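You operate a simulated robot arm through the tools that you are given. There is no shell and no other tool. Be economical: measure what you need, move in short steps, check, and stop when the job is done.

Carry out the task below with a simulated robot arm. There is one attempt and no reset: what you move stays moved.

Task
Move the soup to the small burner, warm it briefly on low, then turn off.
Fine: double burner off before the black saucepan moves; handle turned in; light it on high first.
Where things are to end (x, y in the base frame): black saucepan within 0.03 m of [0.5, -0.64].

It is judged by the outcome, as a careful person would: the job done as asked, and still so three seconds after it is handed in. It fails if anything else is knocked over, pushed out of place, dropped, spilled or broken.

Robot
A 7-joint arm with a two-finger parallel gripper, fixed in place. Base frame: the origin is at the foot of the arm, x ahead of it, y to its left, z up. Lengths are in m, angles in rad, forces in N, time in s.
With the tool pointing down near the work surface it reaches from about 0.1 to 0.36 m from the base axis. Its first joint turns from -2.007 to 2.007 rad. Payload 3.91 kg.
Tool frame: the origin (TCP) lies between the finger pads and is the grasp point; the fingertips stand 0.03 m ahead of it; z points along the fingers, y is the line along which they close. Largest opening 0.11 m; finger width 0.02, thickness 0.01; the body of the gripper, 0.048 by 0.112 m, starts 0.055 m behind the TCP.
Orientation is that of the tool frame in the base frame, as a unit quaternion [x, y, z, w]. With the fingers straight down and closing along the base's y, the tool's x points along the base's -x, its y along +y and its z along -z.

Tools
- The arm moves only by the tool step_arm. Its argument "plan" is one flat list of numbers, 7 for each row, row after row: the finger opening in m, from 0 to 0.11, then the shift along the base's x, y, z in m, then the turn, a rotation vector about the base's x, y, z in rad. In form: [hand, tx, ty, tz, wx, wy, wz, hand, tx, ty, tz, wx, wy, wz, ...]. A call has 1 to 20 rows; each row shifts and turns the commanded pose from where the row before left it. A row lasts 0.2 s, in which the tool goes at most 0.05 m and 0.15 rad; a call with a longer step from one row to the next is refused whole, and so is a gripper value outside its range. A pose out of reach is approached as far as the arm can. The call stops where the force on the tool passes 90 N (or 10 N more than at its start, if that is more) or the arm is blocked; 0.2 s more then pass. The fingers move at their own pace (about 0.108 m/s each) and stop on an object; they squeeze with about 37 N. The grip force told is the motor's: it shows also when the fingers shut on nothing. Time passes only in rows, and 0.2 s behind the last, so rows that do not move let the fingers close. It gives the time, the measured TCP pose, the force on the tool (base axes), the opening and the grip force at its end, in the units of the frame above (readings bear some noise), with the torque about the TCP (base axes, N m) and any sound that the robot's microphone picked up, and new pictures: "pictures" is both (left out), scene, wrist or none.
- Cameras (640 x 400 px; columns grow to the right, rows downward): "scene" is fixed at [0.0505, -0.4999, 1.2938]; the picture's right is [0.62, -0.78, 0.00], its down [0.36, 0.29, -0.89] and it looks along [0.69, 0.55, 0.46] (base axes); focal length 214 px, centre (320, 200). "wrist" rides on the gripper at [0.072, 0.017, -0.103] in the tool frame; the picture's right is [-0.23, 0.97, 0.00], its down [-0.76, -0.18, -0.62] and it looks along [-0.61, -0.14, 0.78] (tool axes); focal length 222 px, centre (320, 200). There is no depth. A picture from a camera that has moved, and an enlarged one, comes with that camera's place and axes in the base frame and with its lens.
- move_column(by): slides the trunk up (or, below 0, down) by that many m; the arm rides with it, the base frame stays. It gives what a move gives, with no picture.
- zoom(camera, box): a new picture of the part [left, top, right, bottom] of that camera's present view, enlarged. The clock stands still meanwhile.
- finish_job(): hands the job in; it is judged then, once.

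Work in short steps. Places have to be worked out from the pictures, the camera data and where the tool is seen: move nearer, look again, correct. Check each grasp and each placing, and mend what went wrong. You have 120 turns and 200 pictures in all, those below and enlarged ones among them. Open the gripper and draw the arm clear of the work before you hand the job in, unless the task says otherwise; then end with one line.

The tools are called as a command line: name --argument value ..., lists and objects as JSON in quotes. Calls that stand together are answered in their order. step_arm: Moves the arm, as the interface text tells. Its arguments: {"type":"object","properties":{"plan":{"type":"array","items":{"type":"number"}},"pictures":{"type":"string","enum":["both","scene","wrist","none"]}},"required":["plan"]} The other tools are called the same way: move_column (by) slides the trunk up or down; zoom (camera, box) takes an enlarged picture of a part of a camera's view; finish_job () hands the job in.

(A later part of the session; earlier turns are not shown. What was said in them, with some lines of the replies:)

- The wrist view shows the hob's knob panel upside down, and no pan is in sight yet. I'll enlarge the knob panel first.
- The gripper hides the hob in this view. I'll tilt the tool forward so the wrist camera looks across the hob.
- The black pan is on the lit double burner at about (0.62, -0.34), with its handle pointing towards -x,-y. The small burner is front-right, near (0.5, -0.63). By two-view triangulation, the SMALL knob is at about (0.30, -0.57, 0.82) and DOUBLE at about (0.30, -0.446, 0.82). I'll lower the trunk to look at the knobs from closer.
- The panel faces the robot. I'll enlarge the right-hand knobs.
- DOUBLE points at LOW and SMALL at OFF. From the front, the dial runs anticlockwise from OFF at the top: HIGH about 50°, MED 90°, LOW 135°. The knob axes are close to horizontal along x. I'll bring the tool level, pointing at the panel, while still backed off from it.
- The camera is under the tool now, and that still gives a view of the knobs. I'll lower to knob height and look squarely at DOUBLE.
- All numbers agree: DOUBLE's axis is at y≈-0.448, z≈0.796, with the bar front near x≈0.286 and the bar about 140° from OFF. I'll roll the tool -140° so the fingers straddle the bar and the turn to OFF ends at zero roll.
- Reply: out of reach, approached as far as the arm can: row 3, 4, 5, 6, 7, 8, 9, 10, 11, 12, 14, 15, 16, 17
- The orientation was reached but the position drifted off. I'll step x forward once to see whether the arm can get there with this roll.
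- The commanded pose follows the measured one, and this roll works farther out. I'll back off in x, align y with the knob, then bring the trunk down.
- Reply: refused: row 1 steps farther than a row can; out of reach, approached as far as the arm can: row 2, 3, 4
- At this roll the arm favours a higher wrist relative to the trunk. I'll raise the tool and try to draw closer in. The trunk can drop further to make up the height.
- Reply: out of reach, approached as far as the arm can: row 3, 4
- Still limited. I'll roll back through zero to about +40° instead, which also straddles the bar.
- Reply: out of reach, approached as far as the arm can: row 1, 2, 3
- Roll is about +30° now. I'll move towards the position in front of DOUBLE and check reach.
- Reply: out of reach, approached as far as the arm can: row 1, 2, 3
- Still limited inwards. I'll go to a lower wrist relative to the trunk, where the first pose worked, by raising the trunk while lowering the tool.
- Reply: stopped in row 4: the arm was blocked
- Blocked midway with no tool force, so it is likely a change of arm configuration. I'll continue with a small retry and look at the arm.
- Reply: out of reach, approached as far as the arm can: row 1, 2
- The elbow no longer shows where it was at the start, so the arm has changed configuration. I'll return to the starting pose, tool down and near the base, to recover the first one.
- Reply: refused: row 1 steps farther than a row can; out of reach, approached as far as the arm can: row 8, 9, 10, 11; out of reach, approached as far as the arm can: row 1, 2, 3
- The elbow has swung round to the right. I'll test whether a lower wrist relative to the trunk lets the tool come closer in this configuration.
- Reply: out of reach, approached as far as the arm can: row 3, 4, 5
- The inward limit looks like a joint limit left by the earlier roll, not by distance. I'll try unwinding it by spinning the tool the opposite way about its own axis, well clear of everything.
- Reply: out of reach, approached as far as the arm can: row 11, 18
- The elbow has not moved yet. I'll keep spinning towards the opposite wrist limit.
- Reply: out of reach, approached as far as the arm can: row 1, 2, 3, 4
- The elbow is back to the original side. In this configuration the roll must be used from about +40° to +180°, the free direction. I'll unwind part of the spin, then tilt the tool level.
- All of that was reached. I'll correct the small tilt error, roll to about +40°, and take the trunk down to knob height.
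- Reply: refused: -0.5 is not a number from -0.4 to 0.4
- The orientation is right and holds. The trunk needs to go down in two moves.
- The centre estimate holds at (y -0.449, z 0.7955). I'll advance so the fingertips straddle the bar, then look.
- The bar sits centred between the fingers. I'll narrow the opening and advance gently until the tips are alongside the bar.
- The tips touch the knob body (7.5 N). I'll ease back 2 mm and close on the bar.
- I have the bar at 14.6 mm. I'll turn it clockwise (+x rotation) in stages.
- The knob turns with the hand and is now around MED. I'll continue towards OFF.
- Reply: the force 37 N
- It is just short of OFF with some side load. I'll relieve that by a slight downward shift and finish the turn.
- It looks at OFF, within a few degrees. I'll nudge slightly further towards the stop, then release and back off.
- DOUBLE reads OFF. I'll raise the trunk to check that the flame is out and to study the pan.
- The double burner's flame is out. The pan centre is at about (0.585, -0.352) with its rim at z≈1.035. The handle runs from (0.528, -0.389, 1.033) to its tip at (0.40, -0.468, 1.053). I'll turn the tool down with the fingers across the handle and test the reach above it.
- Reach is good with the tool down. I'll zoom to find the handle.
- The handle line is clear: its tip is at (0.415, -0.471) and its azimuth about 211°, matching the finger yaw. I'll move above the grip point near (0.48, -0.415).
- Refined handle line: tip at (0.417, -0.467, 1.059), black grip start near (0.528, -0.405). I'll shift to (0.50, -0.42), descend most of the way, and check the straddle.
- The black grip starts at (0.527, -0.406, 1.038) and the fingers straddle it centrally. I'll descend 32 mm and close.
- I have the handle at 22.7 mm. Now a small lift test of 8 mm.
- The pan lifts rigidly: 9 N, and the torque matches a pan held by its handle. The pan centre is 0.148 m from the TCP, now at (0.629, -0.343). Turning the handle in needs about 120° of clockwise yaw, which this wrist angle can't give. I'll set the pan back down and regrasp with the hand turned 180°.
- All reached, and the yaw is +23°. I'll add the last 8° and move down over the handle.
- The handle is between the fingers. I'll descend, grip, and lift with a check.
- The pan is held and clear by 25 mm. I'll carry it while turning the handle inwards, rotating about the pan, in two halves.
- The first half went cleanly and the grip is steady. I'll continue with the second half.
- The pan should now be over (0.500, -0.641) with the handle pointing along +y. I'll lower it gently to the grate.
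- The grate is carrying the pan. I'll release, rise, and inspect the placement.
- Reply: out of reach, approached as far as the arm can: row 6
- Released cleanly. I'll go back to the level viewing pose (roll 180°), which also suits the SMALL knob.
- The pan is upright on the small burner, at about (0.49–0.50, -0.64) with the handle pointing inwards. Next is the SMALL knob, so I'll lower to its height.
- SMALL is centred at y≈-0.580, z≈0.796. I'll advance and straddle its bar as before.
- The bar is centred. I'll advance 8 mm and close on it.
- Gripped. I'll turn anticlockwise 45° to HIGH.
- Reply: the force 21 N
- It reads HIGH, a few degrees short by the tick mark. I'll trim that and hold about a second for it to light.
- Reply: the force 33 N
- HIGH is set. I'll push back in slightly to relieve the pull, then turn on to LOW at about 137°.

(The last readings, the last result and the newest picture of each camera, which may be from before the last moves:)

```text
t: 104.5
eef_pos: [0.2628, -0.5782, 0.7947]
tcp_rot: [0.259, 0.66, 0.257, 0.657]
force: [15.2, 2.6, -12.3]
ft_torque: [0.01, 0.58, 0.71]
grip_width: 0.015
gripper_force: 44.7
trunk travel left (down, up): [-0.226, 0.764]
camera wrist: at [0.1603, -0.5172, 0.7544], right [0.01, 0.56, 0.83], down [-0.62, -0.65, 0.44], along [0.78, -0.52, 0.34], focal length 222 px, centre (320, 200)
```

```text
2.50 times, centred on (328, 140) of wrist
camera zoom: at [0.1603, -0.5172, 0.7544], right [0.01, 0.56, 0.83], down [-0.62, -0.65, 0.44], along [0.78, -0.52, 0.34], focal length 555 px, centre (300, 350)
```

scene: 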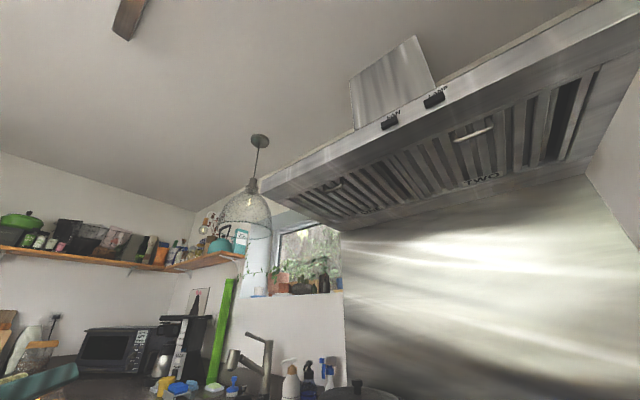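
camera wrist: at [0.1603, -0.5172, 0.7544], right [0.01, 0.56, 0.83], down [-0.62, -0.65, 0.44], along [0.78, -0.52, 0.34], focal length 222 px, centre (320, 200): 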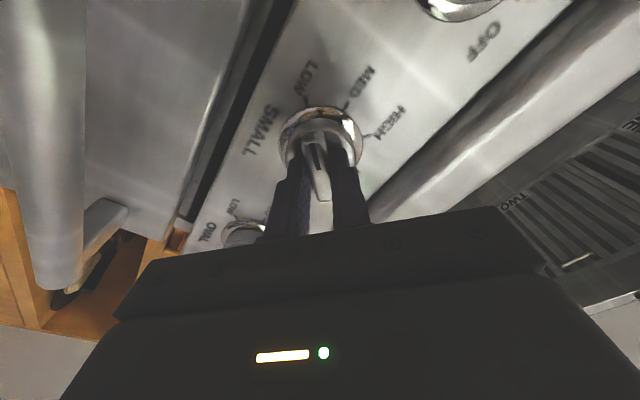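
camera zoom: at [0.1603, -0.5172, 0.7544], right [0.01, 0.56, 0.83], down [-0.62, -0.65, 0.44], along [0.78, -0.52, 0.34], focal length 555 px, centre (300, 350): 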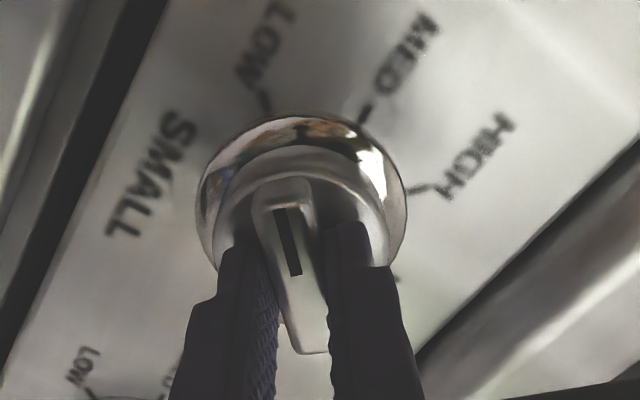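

LOW is set. I'll release, back off, roll the camera to the top and rise to confirm the flame is lit.

step_arm --plan '[0.03, 0, 0, 0, 0, 0, 0, 0.045, 0, 0, 0, 0, 0, 0, 0.05, -0.03, 0, 0, 0, 0, 0, 0.05, -0.04, 0, 0, 0, 0, 0, 0.05, -0.04, 0, 0, 0.1, 0, 0, 0.05, 0, 0, 0, 0.148, 0, 0, 0.05, 0, 0, 0, 0.148, 0, 0, 0.05, 0, 0, 0, 0.148, 0, 0, 0.05, 0, 0, 0, 0.148, 0, 0, 0.05, 0, 0, 0, 0.148, 0, 0, 0.05, 0, 0, 0, 0.148, 0, 0, 0.05, 0, 0, 0, 0.148, 0, 0, 0.05, 0, 0, 0, 0.148, 0, 0, 0.05, 0, 0, 0, 0.148, 0, 0, 0.05, 0, 0, 0, 0.148, 0, 0, 0.05, 0, 0, 0, 0.148, 0, 0, 0.05, 0, 0, 0, 0.148, 0, 0, 0.05, 0, 0, 0, 0.148, 0, 0, 0.05, 0, 0, 0, 0.148, 0, 0, 0.05, 0, 0, 0, 0.148, 0, 0]' --pictures "none"

move_column --by 0.25

step_arm --plan '[0.05, 0, 0, 0, 0, 0, 0]' --pictures "wrist"

zoom --camera "wrist" --box '[220, 0, 500, 175]'

```text
t: 108.7
eef_pos: [0.1523, -0.5796, 0.7968]
tcp_rot: [0.706, 0.027, 0.707, 0.025]
force: [0.3, 0.3, 0.8]
ft_torque: [-0.03, 0.01, -0.02]
grip_width: 0.0501
gripper_force: 0.0
trunk travel left (down, up): [-0.226, 0.764]
```

```text
t: 111.3
eef_pos: [0.1528, -0.5802, 1.0459]
tcp_rot: [0.706, 0.026, 0.707, 0.025]
force: [-0.6, 0.1, -0.3]
ft_torque: [0.0, 0.02, 0.01]
grip_width: 0.05
gripper_force: 0.1
trunk travel left (down, up): [-0.476, 0.514]
```

```text
t: 111.7
eef_pos: [0.153, -0.5808, 1.0459]
tcp_rot: [0.706, 0.027, 0.707, 0.026]
force: [-0.3, 0.4, -0.8]
ft_torque: [0.0, 0.01, 0.01]
grip_width: 0.0501
gripper_force: 0.1
trunk travel left (down, up): [-0.476, 0.514]
camera wrist: at [0.0498, -0.591, 1.1207], right [0.0, -0.99, -0.15], down [-0.62, 0.12, -0.77], along [0.78, 0.1, -0.62], focal length 222 px, centre (320, 200)
```

wrist: 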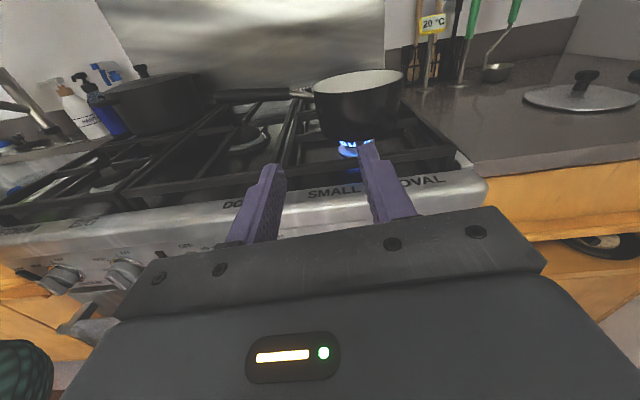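

```text
2.29 times, centred on (360, 88) of wrist
camera zoom: at [0.0498, -0.591, 1.1207], right [0.0, -0.99, -0.15], down [-0.62, 0.12, -0.77], along [0.78, 0.1, -0.62], focal length 508 px, centre (229, 457)
```

zoom: 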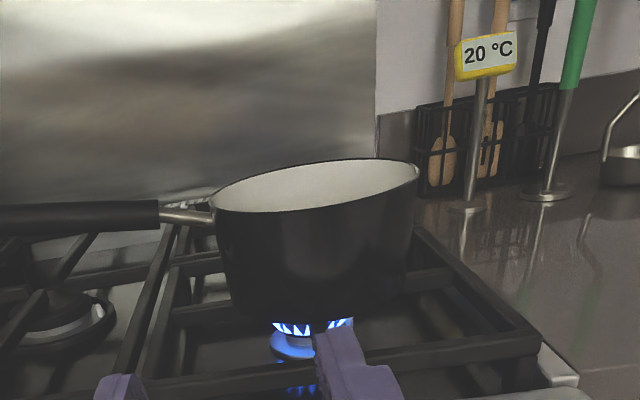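

The small burner is lit low under the pan. I'll let it warm while I return to the knob, rolling back to the LOW grasp angle.

move_column --by -0.25

step_arm --plan '[0.05, 0, 0, 0, -0.146, 0, 0, 0.05, 0, 0, 0, -0.146, 0, 0, 0.05, 0, 0, 0, -0.146, 0, 0, 0.05, 0, 0, 0, -0.146, 0, 0, 0.05, 0, 0, 0, -0.146, 0, 0, 0.05, 0, 0, 0, -0.146, 0, 0, 0.05, 0, 0, 0, -0.146, 0, 0, 0.05, 0, 0, 0, -0.146, 0, 0, 0.05, 0, 0, 0, -0.146, 0, 0, 0.05, 0, 0, 0, -0.146, 0, 0, 0.05, 0, 0, 0, -0.146, 0, 0, 0.05, 0, 0, 0, -0.146, 0, 0, 0.05, 0, 0, 0, -0.146, 0, 0, 0.05, 0, 0, 0, -0.146, 0, 0, 0.05, 0, 0, 0, -0.146, 0, 0, 0.05, 0, 0, 0, -0.13, 0, 0, 0.05, 0.04, 0, 0, 0, 0, 0, 0.05, 0.04, 0, 0, 0, 0, 0, 0.05, 0.02, 0, 0, 0, 0, 0, 0.03, 0, 0, 0, 0, 0, 0]' --pictures "wrist"

zoom --camera "wrist" --box '[200, 60, 456, 220]'

```text
t: 114.3
eef_pos: [0.1529, -0.5799, 0.7962]
tcp_rot: [0.706, 0.027, 0.707, 0.026]
force: [-0.6, 0.2, 0.4]
ft_torque: [-0.01, 0.02, -0.01]
grip_width: 0.0501
gripper_force: 0.1
trunk travel left (down, up): [-0.226, 0.764]
```

```text
t: 118.5
eef_pos: [0.2532, -0.5791, 0.7963]
tcp_rot: [0.258, 0.659, 0.257, 0.658]
force: [0.8, 0.2, 1.2]
ft_torque: [0.01, 0.02, -0.03]
grip_width: 0.03
gripper_force: 0.0
trunk travel left (down, up): [-0.226, 0.764]
camera wrist: at [0.1502, -0.5176, 0.7559], right [0.0, 0.56, 0.83], down [-0.62, -0.65, 0.44], along [0.78, -0.52, 0.35], focal length 222 px, centre (320, 200)
```

wrist: 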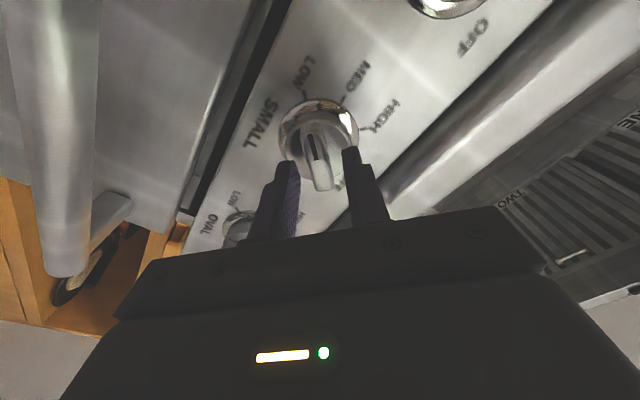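

```text
2.50 times, centred on (328, 140) of wrist
camera zoom: at [0.1502, -0.5176, 0.7559], right [0.0, 0.56, 0.83], down [-0.62, -0.65, 0.44], along [0.78, -0.52, 0.35], focal length 555 px, centre (300, 350)
```

zoom: 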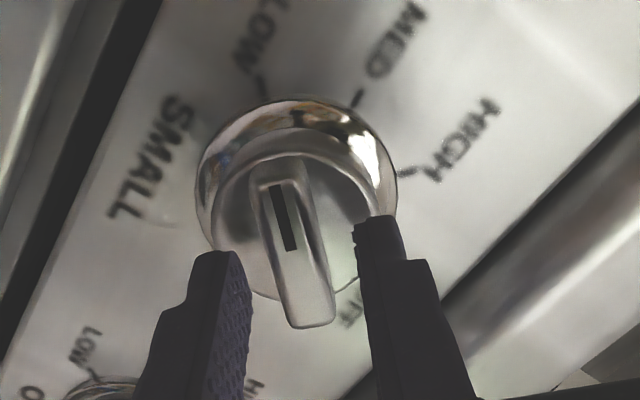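

The bar is still at LOW and centred between the fingers. I'll advance, grip, wait a few seconds of warming, then start the turn to OFF.

step_arm --plan '[0.03, 0.005, 0, 0, 0, 0, 0, 0.03, 0.004, 0, 0, 0, 0, 0, 0.0, 0, 0, 0, 0, 0, 0, 0.0, 0, 0, 0, 0, 0, 0, 0.0, 0, 0, 0, 0, 0, 0, 0.0, 0, 0, 0, 0, 0, 0, 0.0, 0, 0, 0, 0, 0, 0, 0.0, 0, 0, 0, 0, 0, 0, 0.0, 0, 0, 0, 0, 0, 0, 0.0, 0, 0, 0, 0, 0, 0, 0.0, 0, 0, 0, 0, 0, 0, 0.0, 0, 0, 0, 0, 0, 0, 0.0, 0, 0, 0, 0, 0, 0, 0.0, 0, 0, 0, 0, 0, 0, 0.0, 0, 0, 0, 0, 0, 0, 0.0, 0, 0, 0, 0, 0, 0, 0.0, 0, 0, 0, 0, 0, 0]' --pictures "none"

step_arm --plan '[0.0, 0, 0, 0, 0.13, 0, 0, 0.0, 0, 0, 0, 0.13, 0, 0, 0.0, 0, 0, 0, 0.13, 0, 0, 0.0, 0, 0, 0, 0.13, 0, 0, 0.0, 0, 0, 0, 0.13, 0, 0, 0.0, 0, 0, 0, 0.13, 0, 0, 0.0, 0, 0, 0, 0.13, 0, 0, 0.0, 0, 0, 0, 0.13, 0, 0, 0.0, 0, 0, 0, 0.13, 0, 0, 0.0, 0, 0, 0, 0.13, 0, 0, 0.0, 0, 0, 0, 0.13, 0, 0, 0.0, 0, 0, 0, 0.13, 0, 0, 0.0, 0, 0, 0, 0.13, 0, 0, 0.0, 0, 0, 0, 0.13, 0, 0]' --pictures "none"

```text
t: 122.1
eef_pos: [0.2619, -0.581, 0.7947]
tcp_rot: [0.259, 0.659, 0.257, 0.658]
force: [0.1, -11.1, -8.8]
ft_torque: [-0.03, 0.21, -0.12]
grip_width: 0.0147
gripper_force: 44.8
trunk travel left (down, up): [-0.226, 0.764]
```

```text
t: 125.1
eef_pos: [0.2611, -0.5792, 0.7953]
tcp_rot: [0.679, 0.2, 0.678, 0.197]
force: [-11.3, 4.9, -24.4]
ft_torque: [-0.02, -0.45, 0.6]
grip_width: 0.015
gripper_force: 45.0
trunk travel left (down, up): [-0.226, 0.764]
```

Roll is 147°, with about 33° left. I'll finish at OFF with a small nudge, release and back off.

step_arm --plan '[0.0, 0, 0, -0.001, 0.13, 0, 0, 0.0, 0, 0, 0, 0.13, 0, 0, 0.0, 0, 0, 0, 0.13, 0, 0, 0.0, 0, 0, 0, 0.13, 0, 0, 0.0, 0, 0, 0, 0.08, 0, 0, 0.0, 0, 0, 0, 0, 0, 0, 0.03, 0, 0, 0, 0, 0, 0, 0.045, 0, 0, 0, 0, 0, 0, 0.05, -0.03, 0, 0, 0, 0, 0, 0.05, -0.04, 0, 0, 0, 0, 0, 0.05, -0.04, 0, 0, 0, 0, 0]' --pictures "wrist"

zoom --camera "wrist" --box '[200, 30, 456, 190]'

move_column --by 0.27

step_arm --plan '[0.05, 0, 0, 0, 0, 0, 0]' --pictures "wrist"

zoom --camera "wrist" --box '[180, 0, 500, 200]'

```text
t: 127.5
eef_pos: [0.1529, -0.5801, 0.7958]
tcp_rot: [0.707, -0.008, 0.707, -0.011]
force: [-0.8, 0.6, -0.8]
ft_torque: [0.0, 0.01, 0.02]
grip_width: 0.05
gripper_force: 0.2
trunk travel left (down, up): [-0.226, 0.764]
camera wrist: at [0.0492, -0.5994, 0.8681], right [0.0, -0.97, -0.25], down [-0.62, 0.19, -0.76], along [0.78, 0.16, -0.6], focal length 222 px, centre (320, 200)
```

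wrist: 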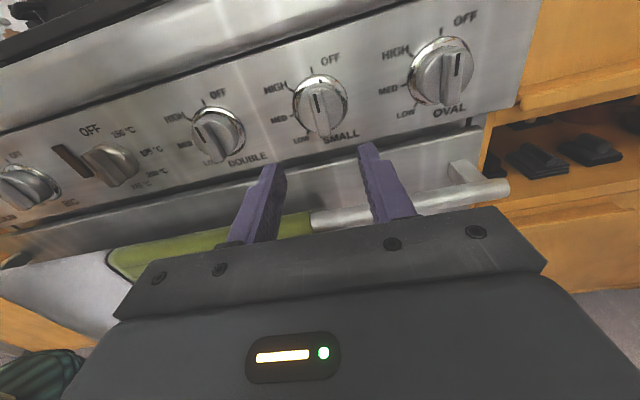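

```text
2.50 times, centred on (328, 110) of wrist
camera zoom: at [0.0492, -0.5994, 0.8681], right [0.0, -0.97, -0.25], down [-0.62, 0.19, -0.76], along [0.78, 0.16, -0.6], focal length 555 px, centre (300, 425)
```

zoom: 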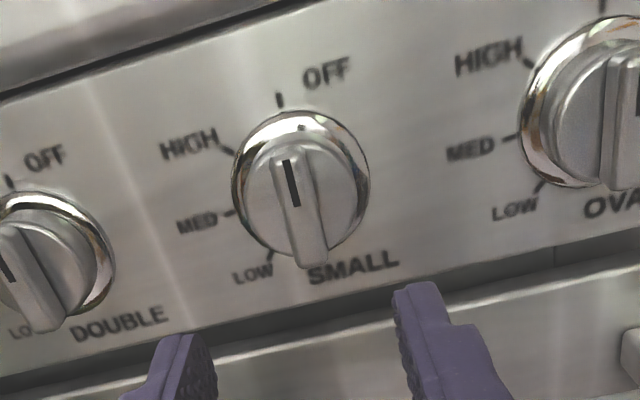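

```text
t: 130.2
eef_pos: [0.1511, -0.5794, 1.0656]
tcp_rot: [0.707, -0.008, 0.707, -0.011]
force: [-0.4, -0.8, 0.3]
ft_torque: [-0.03, 0.03, -0.01]
grip_width: 0.0501
gripper_force: 0.1
trunk travel left (down, up): [-0.497, 0.493]
```

```text
t: 130.6
eef_pos: [0.1509, -0.5802, 1.0645]
tcp_rot: [0.707, -0.008, 0.707, -0.009]
force: [0.8, 0.6, -0.2]
ft_torque: [0.01, 0.01, -0.03]
grip_width: 0.0501
gripper_force: 0.0
trunk travel left (down, up): [-0.497, 0.493]
camera wrist: at [0.0481, -0.5993, 1.1381], right [0.0, -0.97, -0.25], down [-0.62, 0.2, -0.76], along [0.78, 0.16, -0.6], focal length 222 px, centre (320, 200)
```

wrist: 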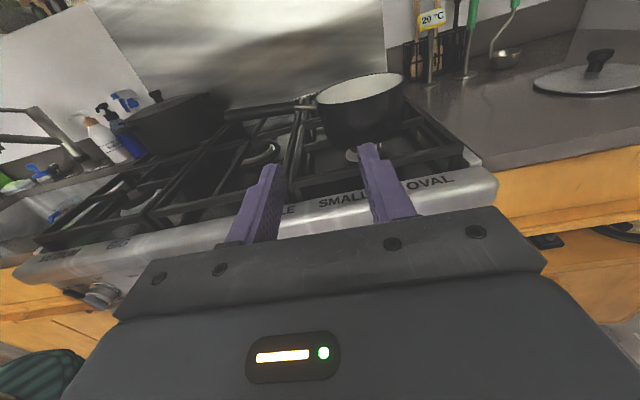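

```text
2.00 times, centred on (340, 100) of wrist
camera zoom: at [0.0481, -0.5993, 1.1381], right [0.0, -0.97, -0.25], down [-0.62, 0.2, -0.76], along [0.78, 0.16, -0.6], focal length 444 px, centre (280, 400)
```

zoom: 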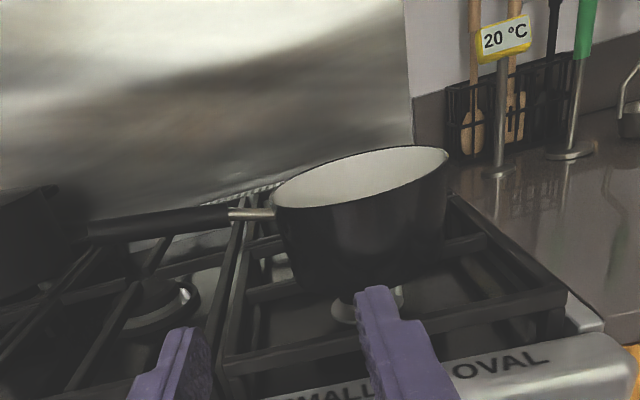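

The flame is out and both knobs are at OFF. The pan is upright at about (0.50, -0.645) with its handle turned in, and the arm is clear with the gripper open, so I'm handing in.

finish_job

```text
The job is handed in.
```

The soup is on the small burner with its handle turned in: it was lit on high, warmed on low for about 20 seconds and turned off, and the double burner was off before the pan moved.
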